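You operate a simulated robot arm through the tools that you are given. There is no shell and no other tool.

Carry out the task below with a simulated robot arm. There is one attempt and no reset: what you move stays moved.

## Task
Open the PACK and SINK knobs, close CHUCK, start the extractor, turn the fan till the display shows OK.

The check looks at the end state, three seconds after you hand in, the way a careful person would. Anything else that was tipped, shoved, dropped, spilled or broken makes it a failure.

## Robot
A 6-joint arm with a two-finger gripper, fixed in place. Base frame: the origin is on the floor under the middle of its stand, x ahead of it, y to its left, z up; the work surface is at about z = 0.706. Readings come in m, rad, newtons and seconds.
It reaches about 1.417 m from its shoulder. Its first joint turns from -2.897 to 2.897 rad. Payload 3.43 kg.
The tool frame sits at the grasp point between the pads (the TCP): z along the fingers, y along the line on which they close. The tips reach 0.02 m beyond it. The gripper opens to 0.19 m; its body begins 0.248 m behind the TCP.
Orientation is that of the tool frame in the base frame, as a unit quaternion [w, x, y, z]. With the fingers straight down and closing along the base's y, the tool's x points along the base's -x, its y along +y and its z along -z.

## Interface
- The arm moves only by the tool jog_arm. Its argument "commands" is a list of rows, each a list of 7 numbers: the finger opening in m, from 0 to 0.19, then the shift along the base's x, y, z in m, then the turn, a rotation vector about the base's x, y, z in rad. In form: [[gripper, tx, ty, tz, ax, ay, az], ...]. A call has 1 to 20 rows; each row shifts and turns the commanded pose from where the row before left it. A row lasts 0.2 s, in which the tool goes at most 0.05 m and 0.15 rad; a call with a longer step from one row to the next is refused whole, and so is a gripper value outside its range. A pose out of reach is approached as far as the arm can. The call stops where the force on the tool passes 90 N (or 10 N more than at its start, if that is more) or the arm is blocked; 0.2 s more then pass. The fingers move at their own pace (about 0.153 m/s each) and stop on an object; they squeeze with about 29 N. The grip force told is the motor's: it shows also when the fingers shut on nothing. Time passes only in rows, and 0.2 s behind the last, so rows that do not move let the fingers close. It gives the time, the measured TCP pose, the force on the tool (base axes), the opening and the grip force at its end, in the units of the frame above (readings bear some noise), with the torque about the TCP (base axes, N m) and any sound that the robot's microphone picked up.
- Cameras (640 x 400 px; columns grow to the right, rows downward): "scene" is fixed at [0.0499, -0.5016, 1.8057]; the picture's right is [0.46, -0.89, 0.00], its down [-0.63, -0.33, -0.70] and it looks along [0.62, 0.32, -0.71] (base axes); focal length 323 px, centre (320, 200). "wrist" rides on the gripper at [0.07, -0.008, -0.288] in the tool frame; the picture's right is [0.12, 0.99, 0.00], its down [-0.96, 0.12, -0.25] and it looks along [-0.24, 0.03, 0.97] (tool axes); focal length 261 px, centre (320, 200). There is no depth. A picture from a camera that has moved, and an enlarged one, comes with that camera's place and axes in the base frame and with its lens.
- snapshot(camera): a new picture of that camera. The clock stands still meanwhile.
- raise_lower(by): moves the trunk up (or, below 0, down) by that many m; the arm rides with it, the base frame stays. It gives what a move gives, with no picture.
- inspect(camera, box): a new picture of the part [left, top, right, bottom] of that camera's present view, enlarged. The clock stands still meanwhile.
- hand_in(): hands the job in; it is judged then, once.

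Places have to be worked out from the pictures, the camera data and where the tool is seen. Open the gripper and draw the arm clear of the work before you hand the job in, unless the task says otherwise.

The tools are called by a JSON object that holds its "fn" and its "kwargs". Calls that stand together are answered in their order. jog_arm: Moves the arm, as the interface text tells. Its arguments: {"type":"object","properties":{"commands":{"type":"array","items":{"type":"array","items":{"type":"number"}}}},"required":["commands"]} The other tools are called the same way: raise_lower (by) moves the trunk up or down; snapshot (camera) takes a picture; inspect (camera, box) takes an enlarged picture of a part of a camera's view; hand_in () hands the job in.

At the start:

```text
clock: 0.0
ee_pos: [0.7102, -0.1991, 1.3541]
tcp_rot: [0.0, 0.0, 1.0, 0.001]
force: [-0.8, -0.5, -0.5]
ft_torque: [0.04, 0.0, -0.01]
grip_width: 0.1901
finger_force: 0.0
trunk travel left (down, up): [-0.25, 0.19]
```

scene: 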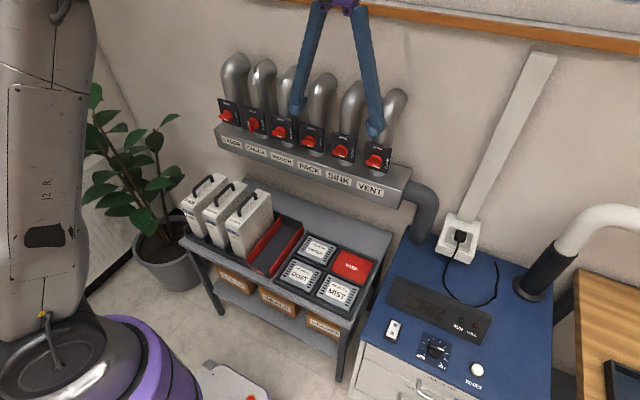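
wrist: 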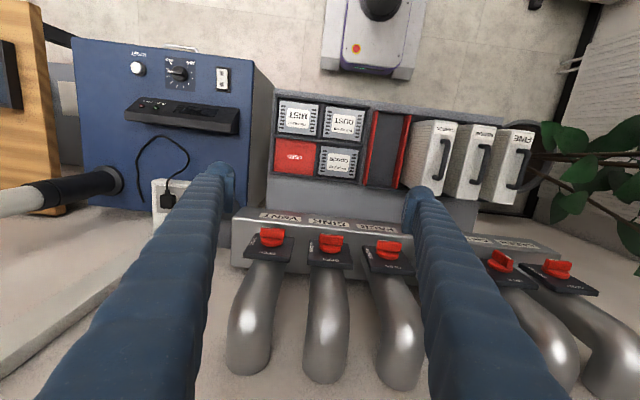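

I'll start by looking closely at the manifold knobs and at the extractor panel in the scene view.

{"fn": "inspect", "kwargs": {"camera": "scene", "box": [200, 80, 420, 220]}}

{"fn": "inspect", "kwargs": {"camera": "scene", "box": [340, 250, 560, 400]}}

{"fn": "inspect", "kwargs": {"camera": "wrist", "box": [70, 30, 270, 160]}}

{"fn": "inspect", "kwargs": {"camera": "wrist", "box": [220, 200, 440, 300]}}

```text
2.86 times, centred on (310, 150) of scene
camera zoom: at [0.0499, -0.5016, 1.8057], right [0.46, -0.89, 0.0], down [-0.63, -0.33, -0.7], along [0.62, 0.32, -0.71], focal length 924 px, centre (349, 343)
```

zoom: 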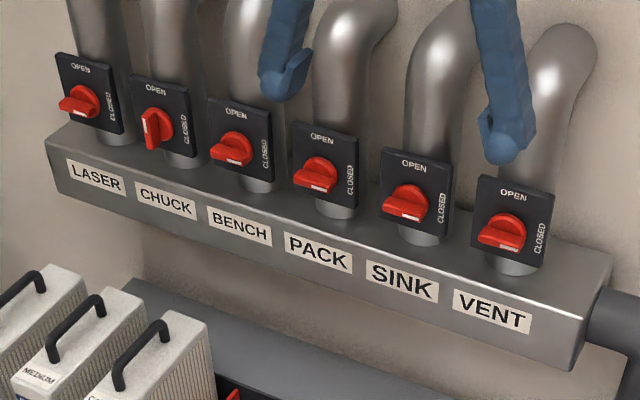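

```text
2.67 times, centred on (450, 325) of scene
camera zoom: at [0.0499, -0.5016, 1.8057], right [0.46, -0.89, 0.0], down [-0.63, -0.33, -0.7], along [0.62, 0.32, -0.71], focal length 862 px, centre (-27, -133)
```

zoom: 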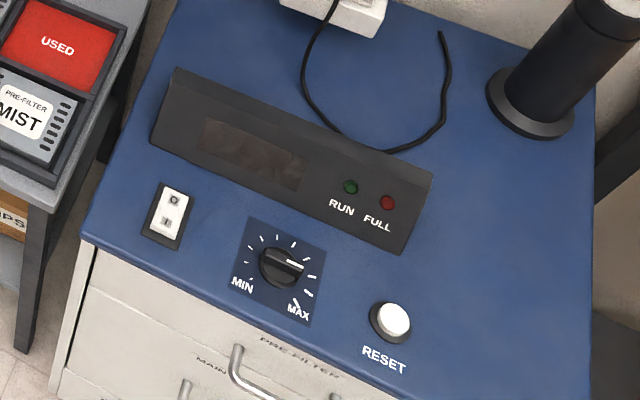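

```text
3.08 times, centred on (170, 95) of wrist
camera zoom: at [0.6414, -0.2067, 1.6409], right [-0.12, 0.99, 0.0], down [0.96, 0.12, 0.25], along [0.24, 0.03, -0.97], focal length 802 px, centre (782, 523)
```

zoom: 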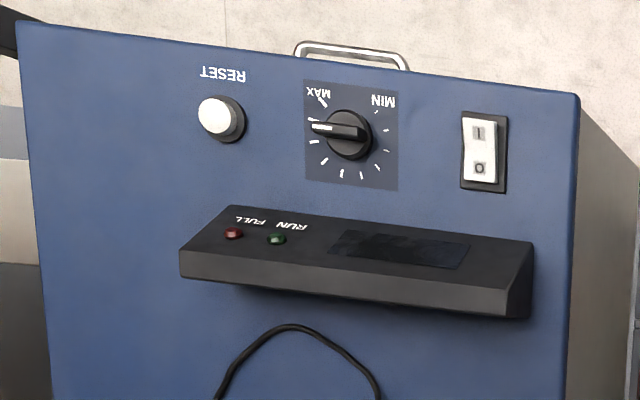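

```text
2.91 times, centred on (330, 250) of wrist
camera zoom: at [0.6414, -0.2067, 1.6409], right [-0.12, 0.99, 0.0], down [0.96, 0.12, 0.25], along [0.24, 0.03, -0.97], focal length 758 px, centre (291, 54)
```

zoom: 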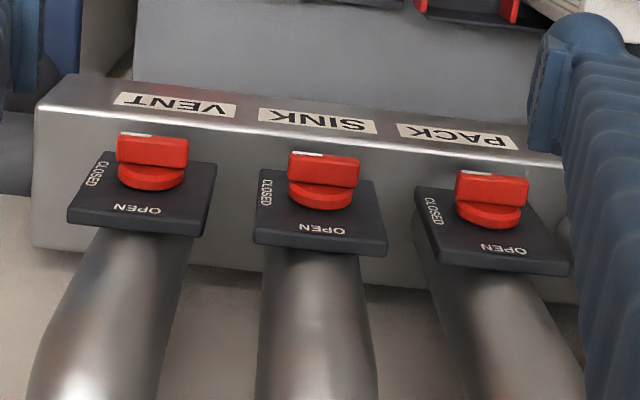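

Triangulating the two views puts the knobs on a row at about x≈0.84, z≈1.16, with PACK at y≈-0.047, VENT at y≈-0.28 and a spacing of about 0.116. The plates face the robot. The extractor rocker is near (0.52,-0.51,0.82) and the fan knob near (0.52,-0.64,0.82). I'll pitch the gripper up gradually until it points along +x.

{"fn": "jog_arm", "kwargs": {"commands": [[0.08, -0.01, 0, 0, 0, -0.1309, 0], [0.08, -0.01, 0, 0, 0, -0.1309, 0], [0.08, -0.01, 0, 0, 0, -0.1309, 0], [0.08, -0.01, 0, 0, 0, -0.1309, 0], [0.08, -0.01, 0, 0, 0, -0.1309, 0], [0.08, -0.01, 0, 0, 0, -0.1309, 0]]}}

{"fn": "snapshot", "kwargs": {"camera": "scene"}}

{"fn": "snapshot", "kwargs": {"camera": "wrist"}}

```text
clock: 1.4
ee_pos: [0.6482, -0.2001, 1.3552]
tcp_rot: [0.384, 0.0, 0.924, -0.001]
force: [-0.5, 0.6, -0.1]
ft_torque: [-0.02, -0.01, -0.02]
grip_width: 0.0798
finger_force: 0.0
trunk travel left (down, up): [-0.25, 0.19]
```

```text
taken
```

scene: 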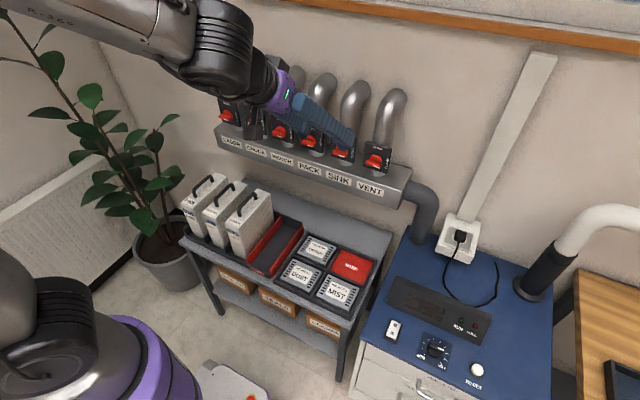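

```text
taken
camera wrist: at [0.3965, -0.207, 1.5078], right [-0.08, 0.99, -0.09], down [0.5, 0.12, 0.86], along [0.86, 0.03, -0.51], focal length 261 px, centre (320, 200)
```

wrist: 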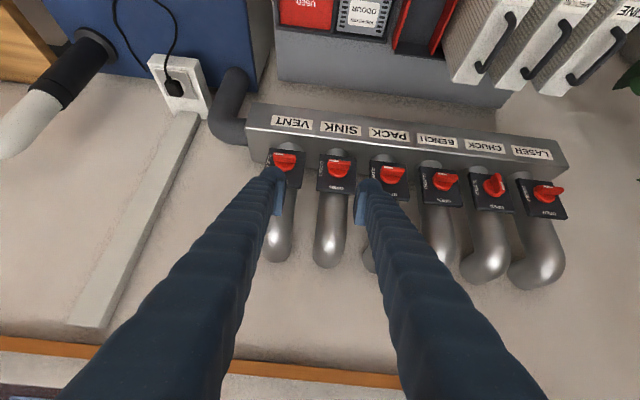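

The arm is moving smoothly and all six knobs are visible from the wrist. I'll finish pitching to horizontal.

{"fn": "jog_arm", "kwargs": {"commands": [[0.08, -0.005, 0, -0.01, 0, -0.1309, 0], [0.08, -0.005, 0, -0.01, 0, -0.1309, 0], [0.08, -0.005, 0, -0.01, 0, -0.1309, 0], [0.08, -0.005, 0, -0.01, 0, -0.1309, 0], [0.08, -0.005, 0, -0.01, 0, -0.1309, 0], [0.08, -0.005, 0, -0.01, 0, -0.1309, 0]]}}

{"fn": "snapshot", "kwargs": {"camera": "scene"}}

{"fn": "snapshot", "kwargs": {"camera": "wrist"}}

```text
clock: 2.8
ee_pos: [0.7025, -0.2915, 1.3564]
tcp_rot: [0.705, 0.002, 0.709, 0.002]
force: [0.1, -0.2, -0.9]
ft_torque: [0.01, -0.05, 0.13]
grip_width: 0.0799
finger_force: 0.0
out of reach, approached as far as the arm can: row 3, 4, 5, 6
trunk travel left (down, up): [-0.25, 0.19]
```

```text
taken
```

scene: 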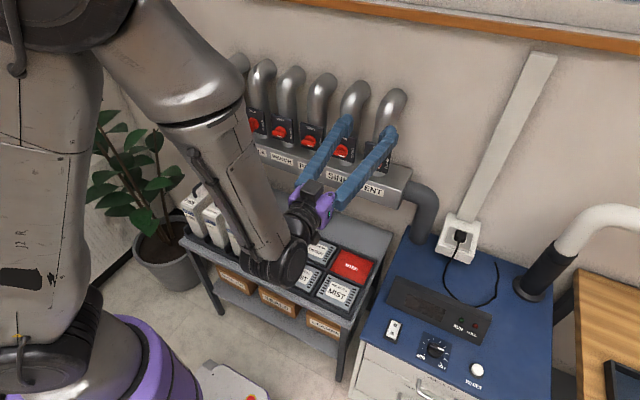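

```text
taken
camera wrist: at [0.4158, -0.2989, 1.2859], right [0.0, 0.99, -0.11], down [-0.24, 0.11, 0.96], along [0.97, 0.03, 0.24], focal length 261 px, centre (320, 200)
```

wrist: 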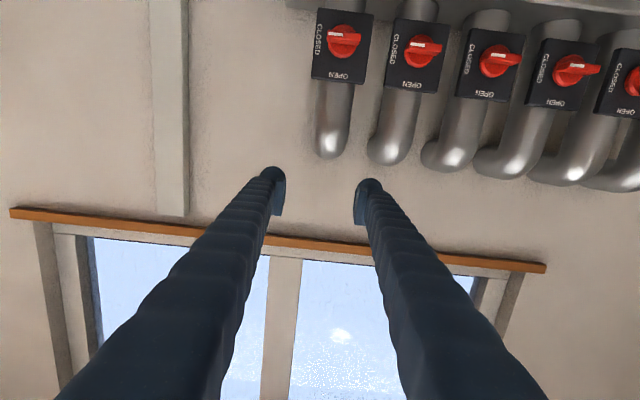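

The arm has reconfigured with its elbow up, and the TCP is now at (0.70,-0.29,1.356) facing +x. I'll zoom in on the plates from this near-frontal view.

{"fn": "inspect", "kwargs": {"camera": "wrist", "box": [300, 0, 460, 100]}}

{"fn": "inspect", "kwargs": {"camera": "wrist", "box": [440, 0, 640, 125]}}

```text
4.00 times, centred on (380, 50) of wrist
camera zoom: at [0.4158, -0.2989, 1.2859], right [0.0, 0.99, -0.11], down [-0.24, 0.11, 0.96], along [0.97, 0.03, 0.24], focal length 1043 px, centre (80, 800)
```

zoom: 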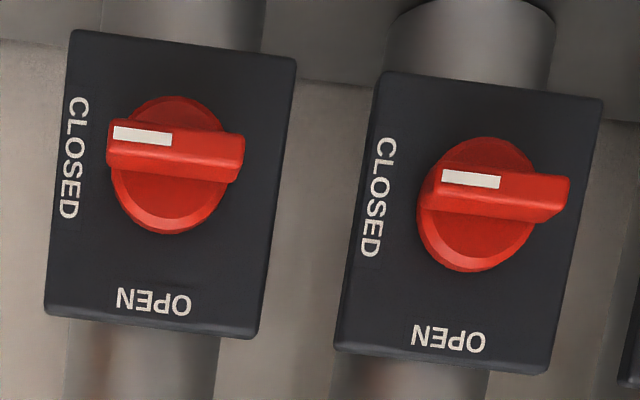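

```text
3.20 times, centred on (540, 62) of wrist
camera zoom: at [0.4158, -0.2989, 1.2859], right [0.0, 0.99, -0.11], down [-0.24, 0.11, 0.96], along [0.97, 0.03, 0.24], focal length 834 px, centre (-384, 640)
```

zoom: 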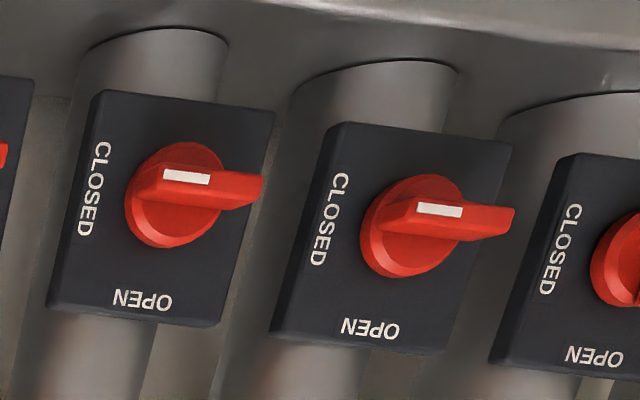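

The plates look close to vertical. From this view the knob axes are at z≈1.15, with SINK y≈-0.163, PACK y≈-0.043 and CHUCK y≈0.195; CHUCK is open and the others are closed. I'll move in front of SINK while rolling 90° so the fingers close vertically, in two stages.

{"fn": "jog_arm", "kwargs": {"commands": [[0.08, 0, 0.0107, -0.0172, 0.1309, 0, 0], [0.08, 0, 0.0107, -0.0172, 0.1309, 0, 0], [0.08, 0, 0.0107, -0.0172, 0.1309, 0, 0], [0.08, 0, 0.0107, -0.0172, 0.1309, 0, 0]]}}

{"fn": "snapshot", "kwargs": {"camera": "scene"}}

```text
clock: 3.8
ee_pos: [0.7316, -0.2738, 1.2912]
tcp_rot: [0.682, 0.182, 0.684, 0.184]
force: [0.8, 0.4, -0.1]
ft_torque: [-0.01, 0.01, 0.0]
grip_width: 0.0798
finger_force: 0.1
out of reach, approached as far as the arm can: row 1, 2, 3, 4
trunk travel left (down, up): [-0.25, 0.19]
```

```text
taken
```

scene: 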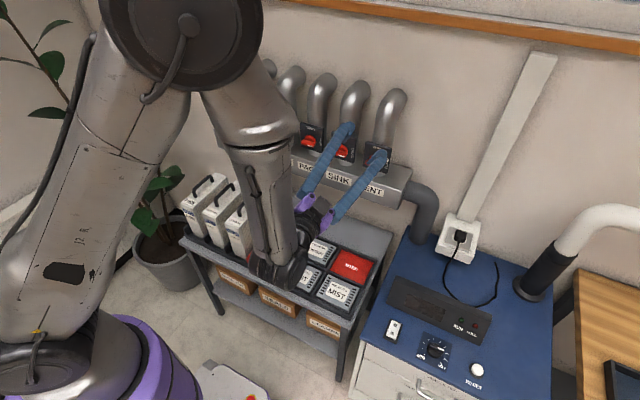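

The arm is at a minimum-reach limit this close in, and x has drifted to 0.73. Lowering the trunk gives more room between shoulder and wrist, and lowering by 0.14 also brings the TCP to about z=1.15, with the tips at x≈0.75 still clear of the knobs.

{"fn": "raise_lower", "kwargs": {"by": -0.14}}

{"fn": "snapshot", "kwargs": {"camera": "scene"}}

{"fn": "snapshot", "kwargs": {"camera": "wrist"}}

```text
clock: 5.5
ee_pos: [0.729, -0.2734, 1.1525]
tcp_rot: [0.682, 0.182, 0.684, 0.185]
force: [-1.3, 0.4, -0.1]
ft_torque: [-0.01, 0.0, 0.01]
grip_width: 0.0801
finger_force: 0.1
trunk travel left (down, up): [-0.11, 0.33]
```

```text
taken
```

scene: 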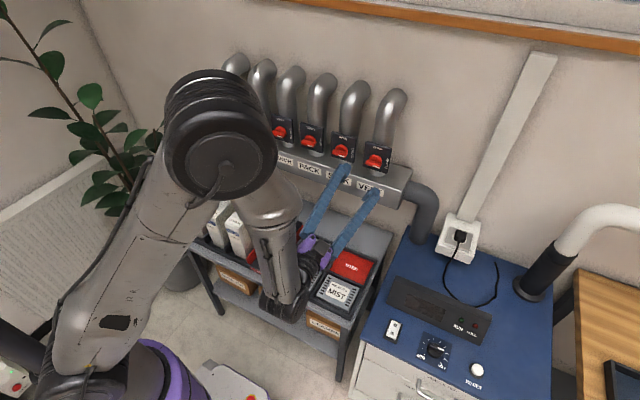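

```text
taken
camera wrist: at [0.4432, -0.2463, 1.0868], right [0.0, 0.92, 0.39], down [-0.25, -0.38, 0.89], along [0.97, -0.09, 0.23], focal length 261 px, centre (320, 200)
```

wrist: 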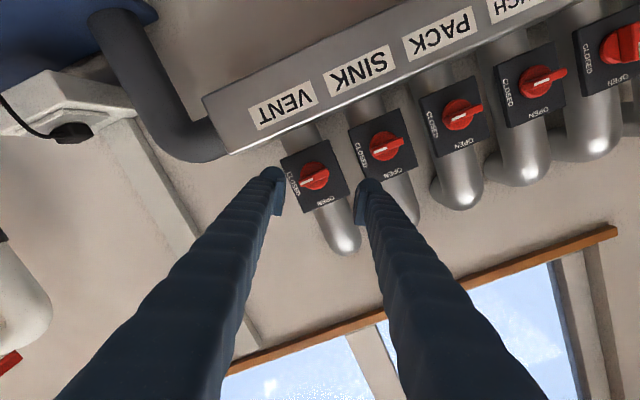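

The TCP is at (0.729,-0.273,1.152). I'll raise the arm a little while continuing the roll, to check whether the commanded pose was re-based and is now reachable.

{"fn": "jog_arm", "kwargs": {"commands": [[0.08, 0, 0.0, 0.02, 0.1, 0, 0], [0.08, 0, 0.0, 0.02, 0.1, 0, 0], [0.08, 0, 0.0, 0.02, 0.1, 0, 0], [0.08, 0, 0.0, 0.02, 0.1, 0, 0], [0.08, 0, 0.0, 0.02, 0.1, 0, 0]]}}

```text
clock: 6.7
ee_pos: [0.7314, -0.2741, 1.2542]
tcp_rot: [0.616, 0.344, 0.617, 0.349]
force: [0.5, -0.6, 1.0]
ft_torque: [0.02, 0.01, 0.05]
grip_width: 0.08
finger_force: 0.1
trunk travel left (down, up): [-0.11, 0.33]
```

The commands track cleanly now. I'll lower the trunk the remaining 0.11 for more room.

{"fn": "raise_lower", "kwargs": {"by": -0.11}}

{"fn": "jog_arm", "kwargs": {"commands": [[0.08, 0, 0.02, 0.001, 0.11, 0, 0], [0.08, 0, 0.02, 0.001, 0.11, 0, 0], [0.08, 0, 0.02, 0.001, 0.11, 0, 0], [0.08, 0, 0.02, 0.001, 0.11, 0, 0], [0.08, 0, 0.02, 0.001, 0.11, 0, 0]]}}

{"fn": "snapshot", "kwargs": {"camera": "scene"}}

{"fn": "snapshot", "kwargs": {"camera": "wrist"}}

```text
clock: 8.1
ee_pos: [0.731, -0.2742, 1.1436]
tcp_rot: [0.616, 0.345, 0.617, 0.348]
force: [-0.4, -0.8, -0.6]
ft_torque: [-0.01, 0.0, -0.01]
grip_width: 0.0798
finger_force: 0.0
trunk travel left (down, up): [0.0, 0.44]
```

```text
clock: 9.3
ee_pos: [0.7603, -0.1955, 1.1604]
tcp_rot: [0.497, 0.5, 0.5, 0.502]
force: [-0.4, -0.4, -0.6]
ft_torque: [0.01, -0.01, 0.07]
grip_width: 0.0797
finger_force: 0.2
out of reach, approached as far as the arm can: row 2, 3, 4, 5
trunk travel left (down, up): [0.0, 0.44]
```

```text
taken
```

scene: 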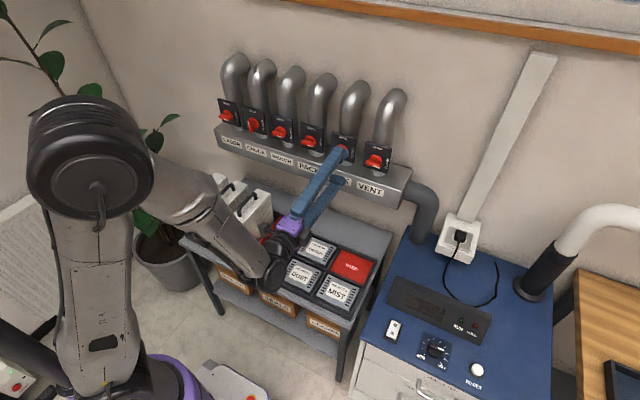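

```text
taken
camera wrist: at [0.4741, -0.125, 1.1506], right [0.0, 0.11, 0.99], down [-0.24, -0.96, 0.11], along [0.97, -0.24, 0.03], focal length 261 px, centre (320, 200)
```

wrist: 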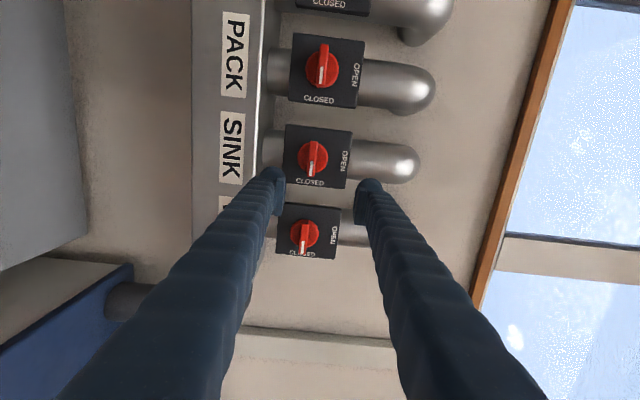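

The limit behaves like a minimum shoulder–wrist distance of about 0.43 m, with the shoulder near z≈1.2 at zero trunk travel. Working with the shoulder well above the wrist gives more room, so I'll raise the trunk fully, then shift sideways and come down again.

{"fn": "raise_lower", "kwargs": {"by": 0.44}}

{"fn": "jog_arm", "kwargs": {"commands": [[0.08, -0.002, -0.02, -0.005, 0, 0, 0], [0.08, -0.002, -0.02, -0.005, 0, 0, 0], [0.08, -0.002, -0.02, -0.005, 0, 0, 0], [0.08, -0.002, -0.02, -0.005, 0, 0, 0], [0.08, -0.002, -0.02, -0.005, 0, 0, 0], [0.08, -0.002, -0.02, -0.005, 0, 0, 0], [0.08, -0.002, -0.02, -0.005, 0, 0, 0], [0.08, -0.002, -0.02, -0.005, 0, 0, 0]]}}

{"fn": "snapshot", "kwargs": {"camera": "scene"}}

```text
refused: 0.44 is not a number from -0.4 to 0.4
```

```text
clock: 11.1
ee_pos: [0.7445, -0.3548, 1.1193]
tcp_rot: [0.499, 0.498, 0.5, 0.503]
force: [0.3, 0.3, -0.1]
ft_torque: [0.0, 0.05, -0.06]
grip_width: 0.0801
finger_force: 0.0
trunk travel left (down, up): [0.0, 0.44]
```

```text
taken
```

scene: 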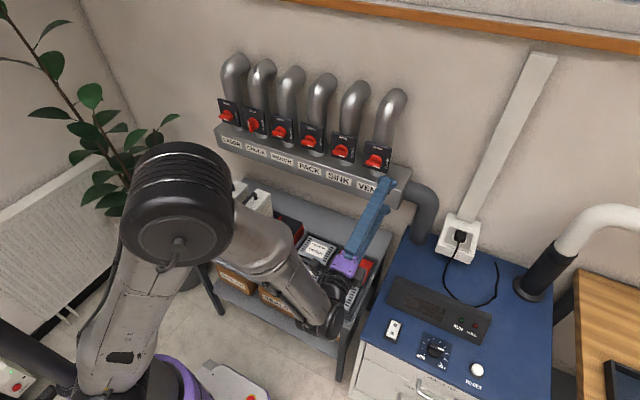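

The trunk move was refused because 0.4 is the most per call, but the sideways jog went through without contact. I'll raise 0.40 and then 0.04.

{"fn": "raise_lower", "kwargs": {"by": 0.4}}

{"fn": "raise_lower", "kwargs": {"by": 0.04}}

{"fn": "snapshot", "kwargs": {"camera": "scene"}}

```text
clock: 14.9
ee_pos: [0.7443, -0.3556, 1.52]
tcp_rot: [0.5, 0.499, 0.5, 0.502]
force: [0.1, -0.5, -0.4]
ft_torque: [-0.01, 0.0, 0.01]
grip_width: 0.0803
finger_force: 0.1
trunk travel left (down, up): [-0.4, 0.04]
```

```text
clock: 15.8
ee_pos: [0.7445, -0.3552, 1.5602]
tcp_rot: [0.499, 0.499, 0.499, 0.502]
force: [0.2, 0.1, 0.3]
ft_torque: [-0.02, -0.03, 0.0]
grip_width: 0.0799
finger_force: 0.0
trunk travel left (down, up): [-0.44, 0.0]
```

```text
taken
```

scene: 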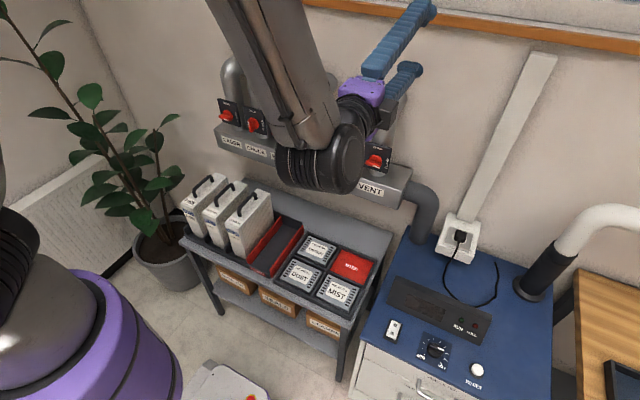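

The trunk is fully up. I'll now jog straight down about 0.41 to z≈1.15 at this y, which is clear of the VENT plate.

{"fn": "jog_arm", "kwargs": {"commands": [[0.08, 0, 0, -0.03, 0, 0, 0], [0.08, 0, 0, -0.03, 0, 0, 0], [0.08, 0, 0, -0.03, 0, 0, 0], [0.08, 0, 0, -0.03, 0, 0, 0], [0.08, 0, 0, -0.03, 0, 0, 0], [0.08, 0, 0, -0.03, 0, 0, 0], [0.08, 0, 0, -0.03, 0, 0, 0], [0.08, 0, 0, -0.03, 0, 0, 0], [0.08, 0, 0, -0.03, 0, 0, 0], [0.08, 0, 0, -0.03, 0, 0, 0], [0.08, 0, 0, -0.03, 0, 0, 0], [0.08, 0, 0, -0.03, 0, 0, 0], [0.08, 0, 0, -0.03, 0, 0, 0], [0.08, 0, 0, -0.02, 0, 0, 0]]}}

{"fn": "snapshot", "kwargs": {"camera": "scene"}}

```text
clock: 18.8
ee_pos: [0.7441, -0.3543, 1.1484]
tcp_rot: [0.5, 0.499, 0.5, 0.501]
force: [0.1, -0.1, -0.1]
ft_torque: [0.0, -0.02, -0.02]
grip_width: 0.0802
finger_force: 0.0
trunk travel left (down, up): [-0.44, 0.0]
```

```text
taken
```

scene: 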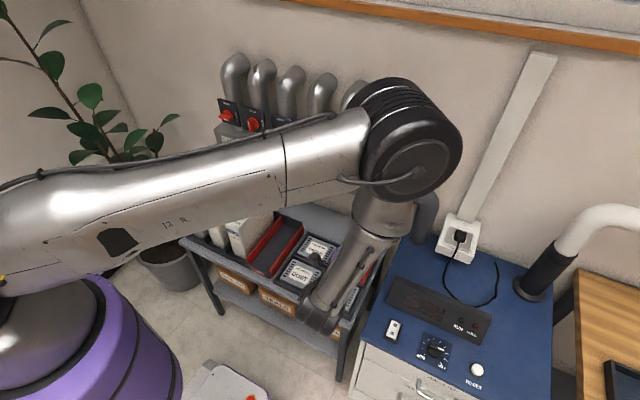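

I'm at (0.744,-0.354,1.148). Next I'll shift along +y to SINK, to about -0.163.

{"fn": "jog_arm", "kwargs": {"commands": [[0.08, 0, 0.0191, 0, 0, 0, 0], [0.08, 0, 0.0191, 0, 0, 0, 0], [0.08, 0, 0.0191, 0, 0, 0, 0], [0.08, 0, 0.0191, 0, 0, 0, 0], [0.08, 0, 0.0191, 0, 0, 0, 0], [0.08, 0, 0.0191, 0, 0, 0, 0], [0.08, 0, 0.0191, 0, 0, 0, 0], [0.08, 0, 0.0191, 0, 0, 0, 0], [0.08, 0, 0.0191, 0, 0, 0, 0], [0.08, 0, 0.0191, 0, 0, 0, 0]]}}

{"fn": "snapshot", "kwargs": {"camera": "wrist"}}

{"fn": "snapshot", "kwargs": {"camera": "scene"}}

```text
clock: 20.9
ee_pos: [0.7678, -0.1995, 1.1567]
tcp_rot: [0.494, 0.499, 0.505, 0.502]
force: [-0.6, -0.2, 0.1]
ft_torque: [-0.03, 0.01, 0.01]
grip_width: 0.0799
finger_force: 0.0
out of reach, approached as far as the arm can: row 8, 9, 10
trunk travel left (down, up): [-0.44, 0.0]
```

```text
taken
camera wrist: at [0.4793, -0.1327, 1.15], right [0.01, 0.12, 0.99], down [-0.23, -0.97, 0.12], along [0.97, -0.23, 0.02], focal length 261 px, centre (320, 200)
```

wrist: 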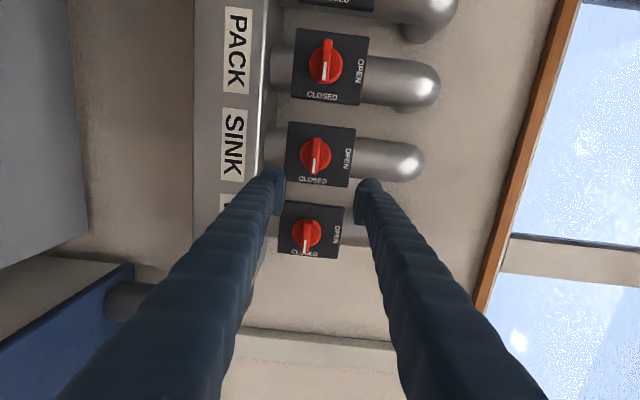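

```text
taken
```

scene: 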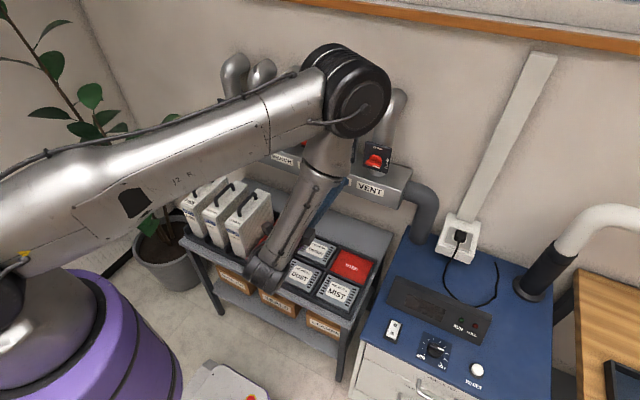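

The reach limit is confirmed as a sphere of about 0.45 m around a shoulder at z≈1.19 plus trunk travel, so it's no better from above. With the trunk low, angling the tool about 20° in the plane of the handle puts the wrist right of the knob at the start of the turn and above it at the end, which fits within reach. I'll go back the way I came, first to y≈-0.355 and then up, before lowering the trunk.

{"fn": "jog_arm", "kwargs": {"commands": [[0.08, -0.003, -0.02, 0, 0, 0, 0], [0.08, -0.003, -0.02, 0, 0, 0, 0], [0.08, -0.003, -0.02, 0, 0, 0, 0], [0.08, -0.003, -0.02, 0, 0, 0, 0], [0.08, -0.003, -0.02, 0, 0, 0, 0], [0.08, -0.003, -0.02, 0, 0, 0, 0], [0.08, -0.003, -0.02, 0, 0, 0, 0], [0.08, -0.003, -0.02, 0, 0, 0, 0]]}}

{"fn": "jog_arm", "kwargs": {"commands": [[0.08, 0, 0, 0.03, 0, 0, 0], [0.08, 0, 0, 0.03, 0, 0, 0], [0.08, 0, 0, 0.03, 0, 0, 0], [0.08, 0, 0, 0.03, 0, 0, 0], [0.08, 0, 0, 0.03, 0, 0, 0], [0.08, 0, 0, 0.03, 0, 0, 0], [0.08, 0, 0, 0.03, 0, 0, 0], [0.08, 0, 0, 0.03, 0, 0, 0], [0.08, 0, 0, 0.03, 0, 0, 0], [0.08, 0, 0, 0.03, 0, 0, 0], [0.08, 0, 0, 0.03, 0, 0, 0], [0.08, 0, 0, 0.03, 0, 0, 0], [0.08, 0, 0, 0.03, 0, 0, 0], [0.08, 0, 0, 0.03, 0, 0, 0]]}}

```text
clock: 22.8
ee_pos: [0.7441, -0.3613, 1.1534]
tcp_rot: [0.499, 0.5, 0.499, 0.502]
force: [0.7, -0.3, -0.2]
ft_torque: [0.0, 0.02, 0.04]
grip_width: 0.0799
finger_force: 0.0
trunk travel left (down, up): [-0.44, 0.0]
```

```text
clock: 25.8
ee_pos: [0.7431, -0.3611, 1.575]
tcp_rot: [0.499, 0.499, 0.499, 0.502]
force: [0.0, -0.1, 0.5]
ft_torque: [-0.01, 0.06, -0.06]
grip_width: 0.0799
finger_force: 0.1
trunk travel left (down, up): [-0.44, 0.0]
```

The TCP is at z=1.575 and clear, so I'll lower the trunk by 0.40 and then 0.04.

{"fn": "raise_lower", "kwargs": {"by": -0.4}}

{"fn": "raise_lower", "kwargs": {"by": -0.04}}

{"fn": "snapshot", "kwargs": {"camera": "wrist"}}

{"fn": "snapshot", "kwargs": {"camera": "scene"}}

```text
clock: 29.6
ee_pos: [0.7429, -0.3611, 1.1761]
tcp_rot: [0.499, 0.499, 0.499, 0.502]
force: [0.3, -1.0, 0.4]
ft_torque: [0.01, 0.01, -0.01]
grip_width: 0.08
finger_force: 0.0
trunk travel left (down, up): [-0.04, 0.4]
```

```text
clock: 30.4
ee_pos: [0.7433, -0.3628, 1.1352]
tcp_rot: [0.5, 0.499, 0.499, 0.502]
force: [0.9, -0.1, 0.1]
ft_torque: [-0.02, 0.01, 0.03]
grip_width: 0.08
finger_force: 0.1
trunk travel left (down, up): [0.0, 0.44]
```

```text
taken
camera wrist: at [0.4563, -0.2909, 1.1255], right [0.0, 0.12, 0.99], down [-0.25, -0.96, 0.11], along [0.97, -0.24, 0.03], focal length 261 px, centre (320, 200)
```

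wrist: 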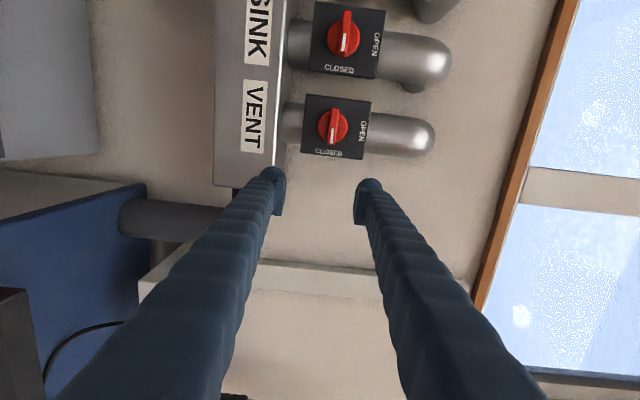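

```text
taken
```

scene: 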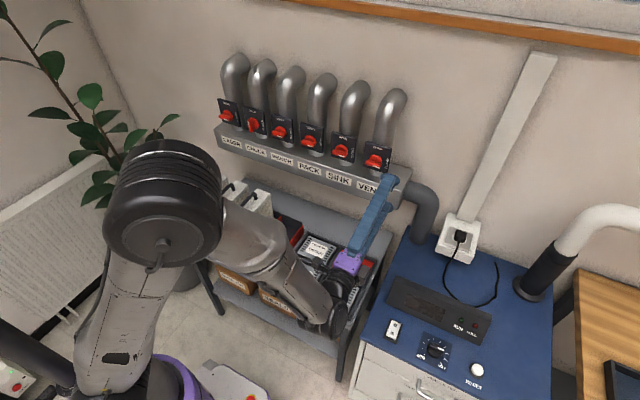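

The trunk is back down with the tool level and horizontal. I'll zoom on VENT and SINK from here to refine the knob depth and height.

{"fn": "inspect", "kwargs": {"camera": "wrist", "box": [280, 0, 440, 100]}}

{"fn": "inspect", "kwargs": {"camera": "wrist", "box": [260, 80, 420, 180]}}

{"fn": "inspect", "kwargs": {"camera": "scene", "box": [310, 120, 430, 220]}}

```text
4.00 times, centred on (360, 50) of wrist
camera zoom: at [0.4563, -0.2909, 1.1255], right [0.0, 0.12, 0.99], down [-0.25, -0.96, 0.11], along [0.97, -0.24, 0.03], focal length 1043 px, centre (160, 800)
```

zoom: 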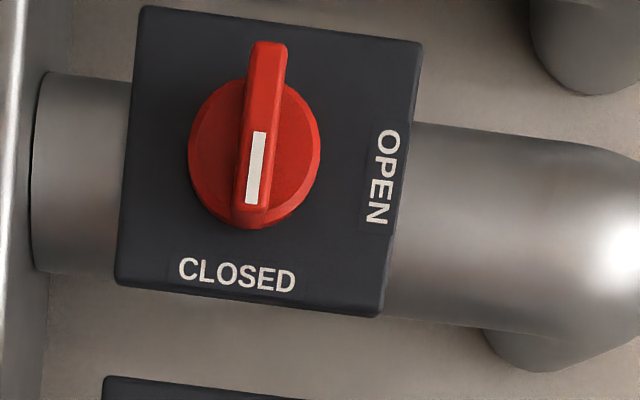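

```text
4.00 times, centred on (340, 130) of wrist
camera zoom: at [0.4563, -0.2909, 1.1255], right [0.0, 0.12, 0.99], down [-0.25, -0.96, 0.11], along [0.97, -0.24, 0.03], focal length 1043 px, centre (240, 480)
```

zoom: 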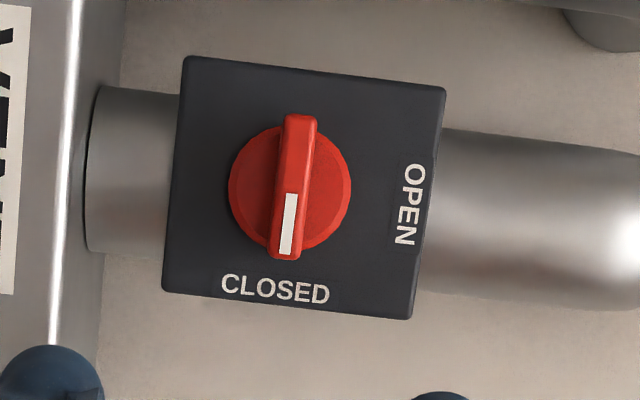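

```text
4.00 times, centred on (370, 170) of scene
camera zoom: at [0.0499, -0.5016, 1.8057], right [0.46, -0.89, 0.0], down [-0.63, -0.33, -0.7], along [0.62, 0.32, -0.71], focal length 1293 px, centre (120, 320)
```

zoom: 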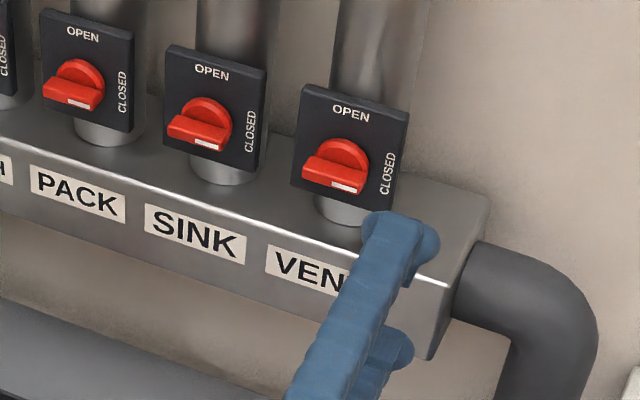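

Refined positions: disc front at x≈0.862, bar front at x≈0.847, z≈1.144, SINK y≈-0.159 and knob spacing ≈0.1185. I'll yaw the tool 25° so the wrist sits to the right and go to a standoff 0.10 m out along the tool axis from SINK.

{"fn": "jog_arm", "kwargs": {"commands": [[0.05, 0, 0.018, 0.001, 0, 0, 0.1454], [0.05, 0, 0.018, 0.001, 0, 0, 0.1454], [0.05, 0, 0.018, 0.001, 0, 0, 0.1454], [0.05, 0, 0.018, 0.001, 0, 0, 0], [0.05, 0, 0.018, 0.001, 0, 0, 0], [0.05, 0, 0.018, 0.001, 0, 0, 0], [0.05, 0, 0.018, 0.001, 0, 0, 0], [0.05, 0.002, 0.018, 0.001, 0, 0, 0], [0.05, 0.002, 0.0175, 0.001, 0, 0, 0]]}}

{"fn": "snapshot", "kwargs": {"camera": "wrist"}}

{"fn": "snapshot", "kwargs": {"camera": "scene"}}

```text
clock: 32.4
ee_pos: [0.7464, -0.2, 1.144]
tcp_rot: [0.379, 0.379, 0.595, 0.599]
force: [0.3, 0.4, 0.7]
ft_torque: [-0.01, -0.02, 0.06]
grip_width: 0.0501
finger_force: 0.1
trunk travel left (down, up): [0.0, 0.44]
```

```text
taken
camera wrist: at [0.4577, -0.2572, 1.1339], right [-0.05, 0.1, 0.99], down [0.18, -0.98, 0.11], along [0.98, 0.19, 0.03], focal length 261 px, centre (320, 200)
```

wrist: 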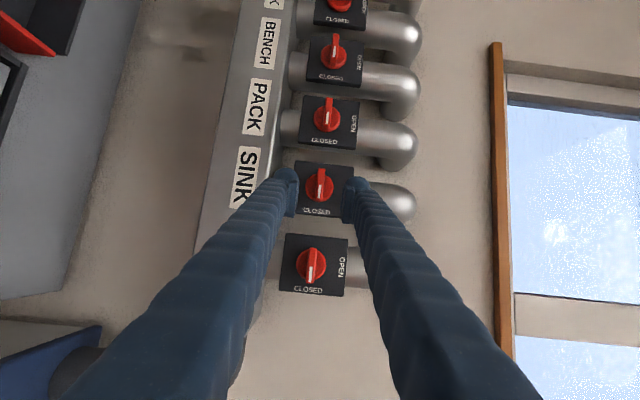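

```text
taken
```

scene: 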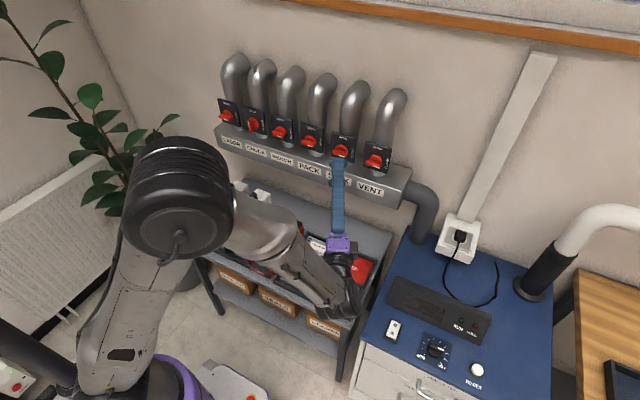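

SINK now sits centred between the fingers. I'll zoom in to check alignment before approaching.

{"fn": "inspect", "kwargs": {"camera": "wrist", "box": [256, 145, 384, 225]}}

```text
5.00 times, centred on (320, 185) of wrist
camera zoom: at [0.4577, -0.2572, 1.1339], right [-0.05, 0.1, 0.99], down [0.18, -0.98, 0.11], along [0.98, 0.19, 0.03], focal length 1303 px, centre (320, 275)
```

zoom: 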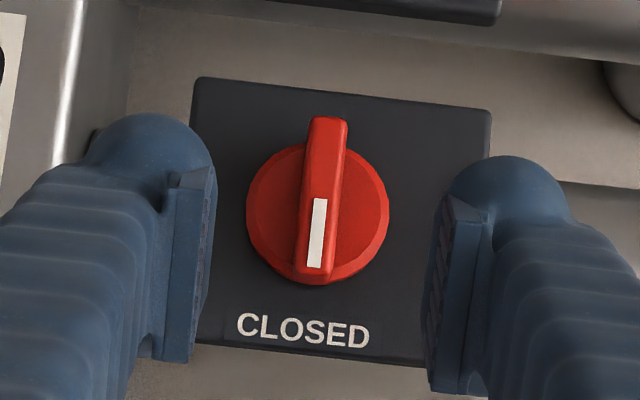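

The disc centre works out to y≈-0.1586, z≈1.1435 with the bar front at x≈0.843, so alignment is good. I'll advance along the tool axis, most of the way first.

{"fn": "jog_arm", "kwargs": {"commands": [[0.05, 0.013, 0.0059, 0, 0, 0, 0], [0.05, 0.013, 0.0059, 0, 0, 0, 0], [0.05, 0.013, 0.0059, 0, 0, 0, 0], [0.05, 0.013, 0.0059, 0, 0, 0, 0], [0.05, 0.013, 0.0059, 0, 0, 0, 0]]}}

{"fn": "snapshot", "kwargs": {"camera": "wrist"}}

{"fn": "inspect", "kwargs": {"camera": "scene", "box": [300, 110, 400, 210]}}

```text
clock: 33.6
ee_pos: [0.8141, -0.1694, 1.1452]
tcp_rot: [0.379, 0.379, 0.596, 0.598]
force: [-0.9, -0.8, -0.7]
ft_torque: [-0.02, 0.0, 0.04]
grip_width: 0.0501
finger_force: 0.1
trunk travel left (down, up): [0.0, 0.44]
```

```text
taken
camera wrist: at [0.5241, -0.2274, 1.1349], right [-0.05, 0.1, 0.99], down [0.18, -0.98, 0.11], along [0.98, 0.19, 0.03], focal length 261 px, centre (320, 200)
```

wrist: 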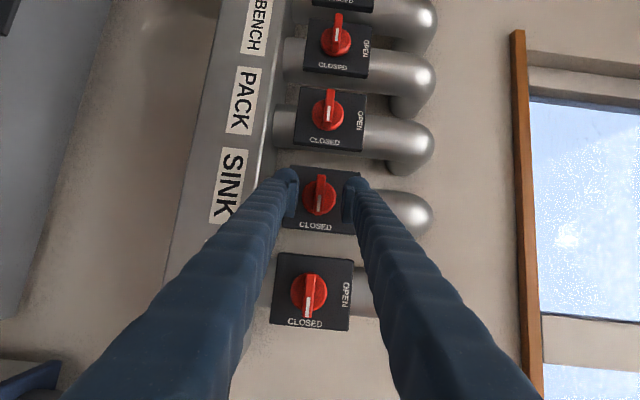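

```text
4.00 times, centred on (350, 160) of scene
camera zoom: at [0.0499, -0.5016, 1.8057], right [0.46, -0.89, 0.0], down [-0.63, -0.33, -0.7], along [0.62, 0.32, -0.71], focal length 1293 px, centre (200, 360)
```

zoom: 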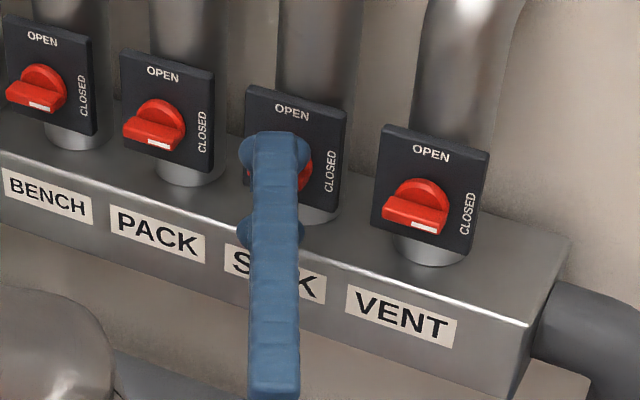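

No contact so far and the fingers straddle the bar. I'll make the last 24 mm in small steps, watching the force.

{"fn": "jog_arm", "kwargs": {"commands": [[0.05, 0.006, 0.0027, -0.0005, 0, 0, 0], [0.05, 0.006, 0.0027, -0.0005, 0, 0, 0], [0.05, 0.006, 0.0027, -0.0005, 0, 0, 0], [0.05, 0.005, 0.0023, 0, 0, 0, 0]]}}

{"fn": "inspect", "kwargs": {"camera": "wrist", "box": [256, 145, 384, 225]}}

```text
clock: 34.6
ee_pos: [0.8359, -0.1595, 1.1428]
tcp_rot: [0.379, 0.379, 0.595, 0.598]
force: [0.7, -1.0, -0.8]
ft_torque: [0.03, 0.02, -0.05]
grip_width: 0.0501
finger_force: 0.0
trunk travel left (down, up): [0.0, 0.44]
```

```text
5.00 times, centred on (320, 185) of wrist
camera zoom: at [0.5468, -0.2177, 1.1334], right [-0.05, 0.1, 0.99], down [0.18, -0.98, 0.11], along [0.98, 0.19, 0.03], focal length 1303 px, centre (320, 275)
```

zoom: 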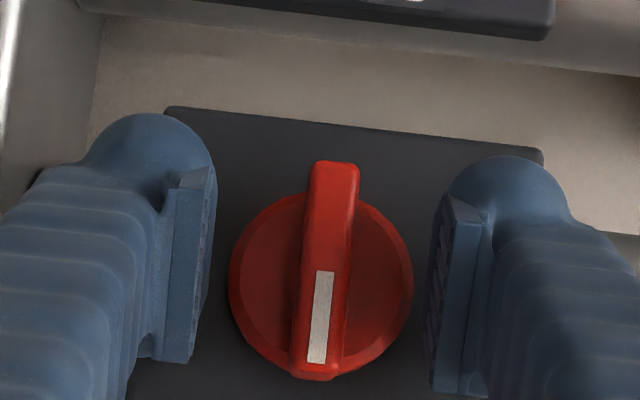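

The pads straddle the bar evenly and there's no contact force, so I'll close on the bar.

{"fn": "jog_arm", "kwargs": {"commands": [[0.0, 0, 0, 0, 0, 0, 0], [0.0, 0, 0, 0, 0, 0, 0], [0.0, 0, 0, 0, 0, 0, 0]]}}

{"fn": "inspect", "kwargs": {"camera": "wrist", "box": [256, 145, 384, 225]}}

```text
clock: 35.4
ee_pos: [0.8322, -0.1608, 1.1448]
tcp_rot: [0.38, 0.379, 0.594, 0.598]
force: [-44.3, -10.7, -3.7]
ft_torque: [-0.06, 0.08, -0.16]
grip_width: 0.011
finger_force: 44.7
trunk travel left (down, up): [0.0, 0.44]
```

```text
5.00 times, centred on (320, 185) of wrist
camera zoom: at [0.5429, -0.2184, 1.1344], right [-0.05, 0.1, 0.99], down [0.18, -0.98, 0.11], along [0.98, 0.19, 0.03], focal length 1303 px, centre (320, 275)
```

zoom: 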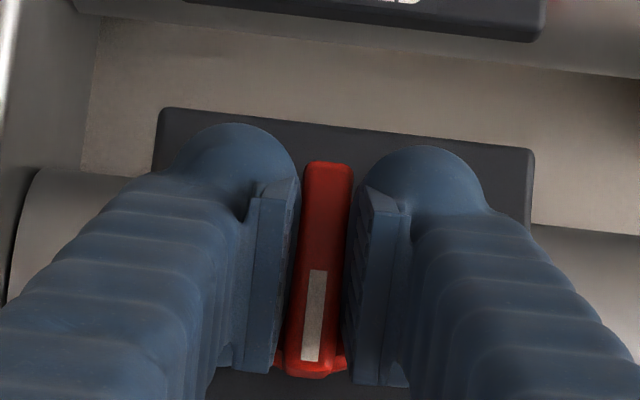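

It gripped at 11 mm, but there's a -44 N axial push, so the tips are pressing the disc. I'll open slightly, back off about 8 mm along the axis, and re-close.

{"fn": "jog_arm", "kwargs": {"commands": [[0.035, 0, 0, 0, 0, 0, 0], [0.035, -0.004, -0.0018, 0, 0, 0, 0], [0.035, -0.004, -0.0018, 0, 0, 0, 0], [0.0, 0, 0, 0, 0, 0, 0], [0.0, 0, 0, 0, 0, 0, 0], [0.0, 0, 0, 0, 0, 0, 0]]}}

```text
clock: 36.8
ee_pos: [0.8286, -0.1626, 1.1454]
tcp_rot: [0.38, 0.378, 0.596, 0.598]
force: [16.2, 1.9, 24.2]
ft_torque: [-0.01, -0.19, 0.32]
grip_width: 0.011
finger_force: 44.8
trunk travel left (down, up): [0.0, 0.44]
```

The axial push is gone. The +24 N in z means the bar centre is about 3 mm higher, so I'll adjust z to relax that.

{"fn": "jog_arm", "kwargs": {"commands": [[0.0, 0, 0, 0.0015, 0, 0, 0], [0.0, 0.001, 0, 0.0015, 0, 0, 0], [0.0, 0, 0, 0, 0, 0, 0]]}}

```text
clock: 37.6
ee_pos: [0.8282, -0.1624, 1.1456]
tcp_rot: [0.379, 0.379, 0.595, 0.598]
force: [6.6, -0.9, 15.4]
ft_torque: [-0.04, -0.17, -0.18]
grip_width: 0.0109
finger_force: 44.9
trunk travel left (down, up): [0.0, 0.44]
```

{"fn": "jog_arm", "kwargs": {"commands": [[0.0, 0.001, 0, 0.002, 0, 0, 0], [0.0, 0.001, 0, 0.002, 0, 0, 0], [0.0, 0, 0, 0, 0, 0, 0]]}}

```text
clock: 38.4
ee_pos: [0.8287, -0.1639, 1.1441]
tcp_rot: [0.377, 0.381, 0.597, 0.597]
force: [-30.4, -5.7, -23.9]
ft_torque: [-0.07, 0.24, -0.37]
grip_width: 0.0109
finger_force: 44.1
trunk travel left (down, up): [0.0, 0.44]
```

That overshot; stiffness is about 10–18 N/mm. I'll step back by about half.

{"fn": "jog_arm", "kwargs": {"commands": [[0.0, -0.0015, 0, -0.0022, 0, 0, 0], [0.0, 0, 0, 0, 0, 0, 0]]}}

```text
clock: 39.0
ee_pos: [0.8287, -0.1642, 1.1457]
tcp_rot: [0.378, 0.381, 0.596, 0.597]
force: [-23.8, -6.1, -31.0]
ft_torque: [-0.08, 0.31, -0.33]
grip_width: 0.011
finger_force: 44.5
trunk travel left (down, up): [0.0, 0.44]
```

{"fn": "jog_arm", "kwargs": {"commands": [[0.0, 0, 0, 0, 0, 0, 0], [0.0, 0, 0, 0, 0, 0, 0]]}}

{"fn": "inspect", "kwargs": {"camera": "wrist", "box": [256, 145, 384, 225]}}

```text
clock: 39.6
ee_pos: [0.8272, -0.1634, 1.1462]
tcp_rot: [0.378, 0.381, 0.596, 0.597]
force: [-27.3, -5.3, -36.6]
ft_torque: [-0.1, 0.36, -0.07]
grip_width: 0.011
finger_force: 44.9
trunk travel left (down, up): [0.0, 0.44]
```

```text
5.00 times, centred on (320, 185) of wrist
camera zoom: at [0.5391, -0.2212, 1.1361], right [-0.05, 0.1, 0.99], down [0.18, -0.98, 0.11], along [0.98, 0.19, 0.03], focal length 1303 px, centre (320, 275)
```

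zoom: 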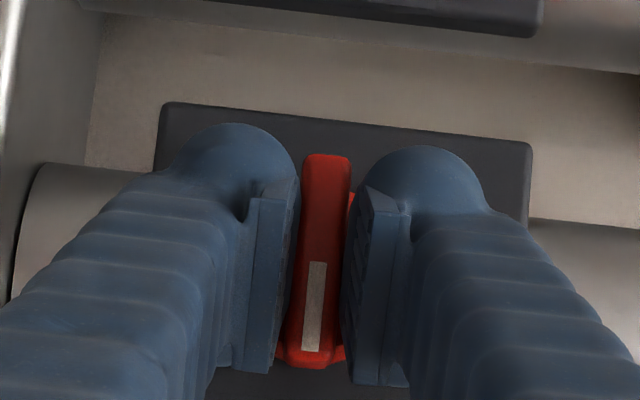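

The forces look hysteretic, so I'll open the fingers slightly to read the free, uncontacted pose and re-centre from that.

{"fn": "jog_arm", "kwargs": {"commands": [[0.03, 0, 0, 0, 0, 0, 0], [0.03, 0, 0, 0, 0, 0, 0], [0.03, 0, 0, 0, 0, 0, 0]]}}

{"fn": "inspect", "kwargs": {"camera": "wrist", "box": [256, 145, 384, 225]}}

```text
clock: 40.4
ee_pos: [0.8278, -0.1614, 1.147]
tcp_rot: [0.379, 0.378, 0.595, 0.599]
force: [0.4, -0.2, 0.2]
ft_torque: [0.02, 0.02, 0.03]
grip_width: 0.0301
finger_force: 0.1
trunk travel left (down, up): [0.0, 0.44]
```

```text
5.00 times, centred on (320, 185) of wrist
camera zoom: at [0.5395, -0.2204, 1.1375], right [-0.05, 0.1, 0.99], down [0.18, -0.98, 0.11], along [0.98, 0.19, 0.03], focal length 1303 px, centre (320, 275)
```

zoom: 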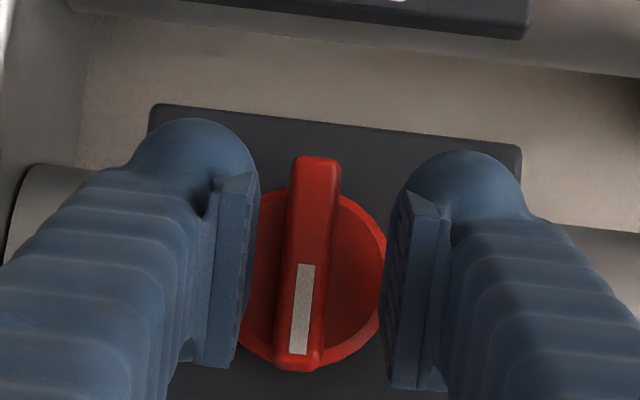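

Free pose is (0.828,-0.161,1.147), and the bar appears about 2.5 mm lower than mid-gap. I'll put the TCP on the knob axis (y≈-0.1586, z≈1.1447) and re-close.

{"fn": "jog_arm", "kwargs": {"commands": [[0.03, 0.001, 0.0028, -0.0023, 0, 0, 0], [0.03, 0, 0, 0, 0, 0, 0], [0.0, 0, 0, 0, 0, 0, 0], [0.0, 0, 0, 0, 0, 0, 0], [0.0, 0, 0, 0, 0, 0, 0]]}}

{"fn": "inspect", "kwargs": {"camera": "wrist", "box": [256, 145, 384, 225]}}

```text
clock: 41.6
ee_pos: [0.8295, -0.1591, 1.1444]
tcp_rot: [0.378, 0.379, 0.596, 0.599]
force: [-1.0, -0.5, -1.8]
ft_torque: [-0.05, -0.01, -0.1]
grip_width: 0.0109
finger_force: 44.5
trunk travel left (down, up): [0.0, 0.44]
```

```text
5.00 times, centred on (320, 185) of wrist
camera zoom: at [0.5408, -0.2179, 1.1351], right [-0.05, 0.1, 0.99], down [0.18, -0.98, 0.11], along [0.98, 0.19, 0.03], focal length 1303 px, centre (320, 275)
```

zoom: 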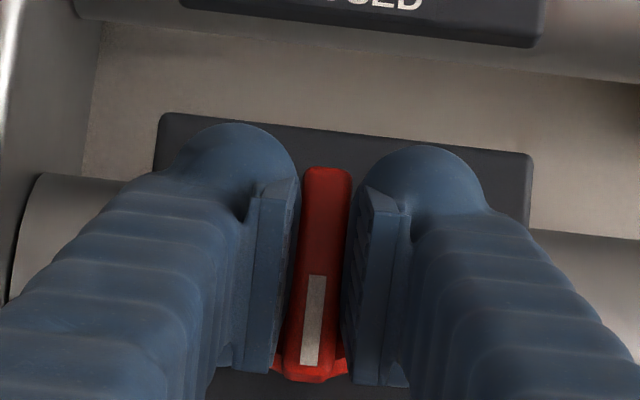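

Now it's gripped with nearly zero residual force. I'll turn -30° about base x (counter-clockwise seen from the front, toward OPEN) and check the torque.

{"fn": "jog_arm", "kwargs": {"commands": [[0.0, 0, 0, 0, -0.13, 0, 0], [0.0, 0, 0, 0, -0.13, 0, 0], [0.0, 0, 0, 0, -0.13, 0, 0], [0.0, 0, 0, 0, -0.13, 0, 0]]}}

{"fn": "inspect", "kwargs": {"camera": "wrist", "box": [240, 120, 400, 220]}}

{"fn": "snapshot", "kwargs": {"camera": "scene"}}

```text
clock: 42.6
ee_pos: [0.8291, -0.1595, 1.1462]
tcp_rot: [0.464, 0.269, 0.729, 0.425]
force: [2.6, 3.7, -0.5]
ft_torque: [0.03, -0.22, -0.33]
grip_width: 0.011
finger_force: 44.1
trunk travel left (down, up): [0.0, 0.44]
```

```text
4.00 times, centred on (320, 170) of wrist
camera zoom: at [0.5408, -0.215, 1.1653], right [-0.05, 0.59, 0.81], down [0.19, -0.79, 0.58], along [0.98, 0.18, -0.07], focal length 1043 px, centre (320, 320)
```

zoom: 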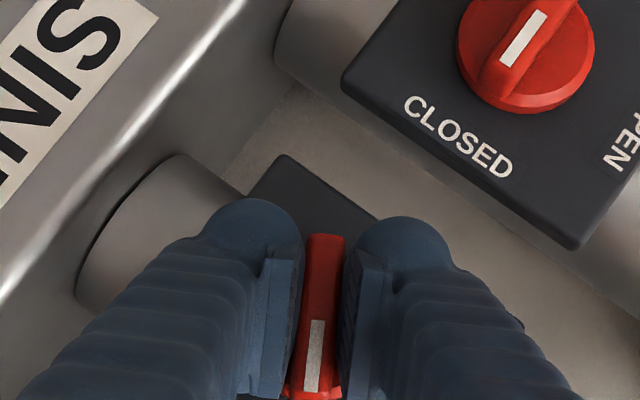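

```text
taken
```

scene: 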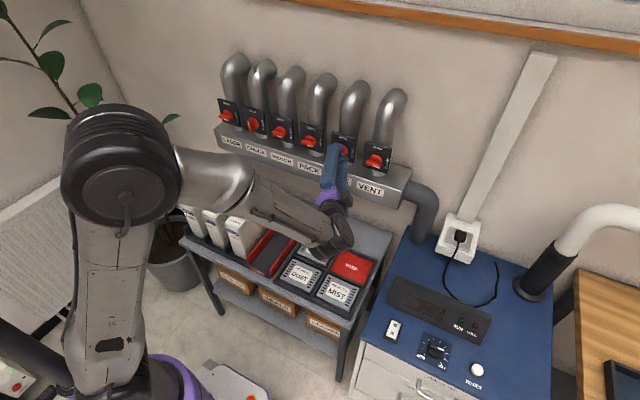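

The knob turns freely with the gripper. Continuing with 4 more rows.

{"fn": "jog_arm", "kwargs": {"commands": [[0.0, 0, 0, 0, -0.13, 0, 0], [0.0, 0, 0, 0, -0.13, 0, 0], [0.0, 0, 0, 0, -0.13, 0, 0], [0.0, 0, 0, 0, -0.13, 0, 0]]}}

```text
clock: 43.6
ee_pos: [0.8306, -0.1601, 1.1459]
tcp_rot: [0.517, 0.139, 0.814, 0.223]
force: [3.2, 6.9, 2.5]
ft_torque: [-0.01, -0.27, -0.06]
grip_width: 0.0109
finger_force: 44.8
trunk travel left (down, up): [0.0, 0.44]
```

{"fn": "jog_arm", "kwargs": {"commands": [[0.0, 0, 0, 0, -0.13, 0, 0], [0.0, 0, 0, 0, -0.13, 0, 0], [0.0, 0, 0, 0, -0.13, 0, 0], [0.0, 0, 0, 0, -0.13, 0, 0], [0.0, 0, 0, 0, 0, 0, 0]]}}

{"fn": "inspect", "kwargs": {"camera": "wrist", "box": [240, 120, 400, 220]}}

{"fn": "snapshot", "kwargs": {"camera": "scene"}}

```text
clock: 44.8
ee_pos: [0.8297, -0.1591, 1.1451]
tcp_rot: [0.536, 0.001, 0.844, 0.007]
force: [0.1, 9.9, 1.6]
ft_torque: [0.01, 0.32, 0.1]
grip_width: 0.011
finger_force: 44.2
trunk travel left (down, up): [0.0, 0.44]
```

```text
4.00 times, centred on (320, 170) of wrist
camera zoom: at [0.5405, -0.1691, 1.2029], right [-0.05, 0.99, -0.1], down [0.18, 0.1, 0.98], along [0.98, 0.03, -0.19], focal length 1043 px, centre (320, 320)
```

zoom: 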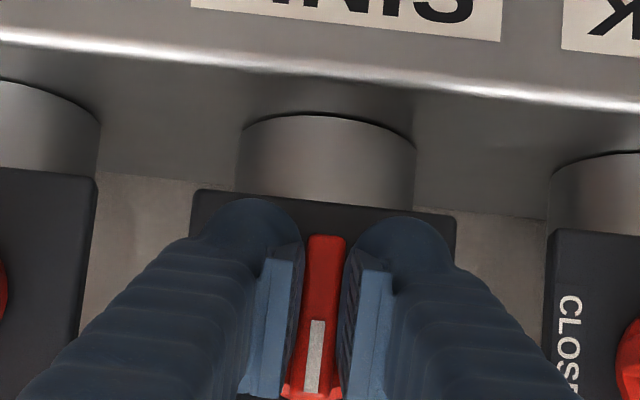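

```text
taken
```

scene: 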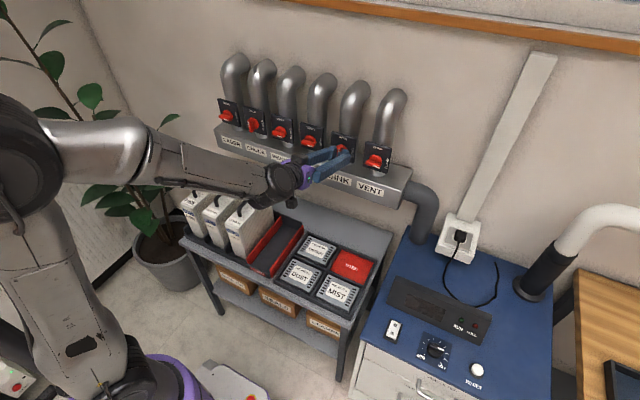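

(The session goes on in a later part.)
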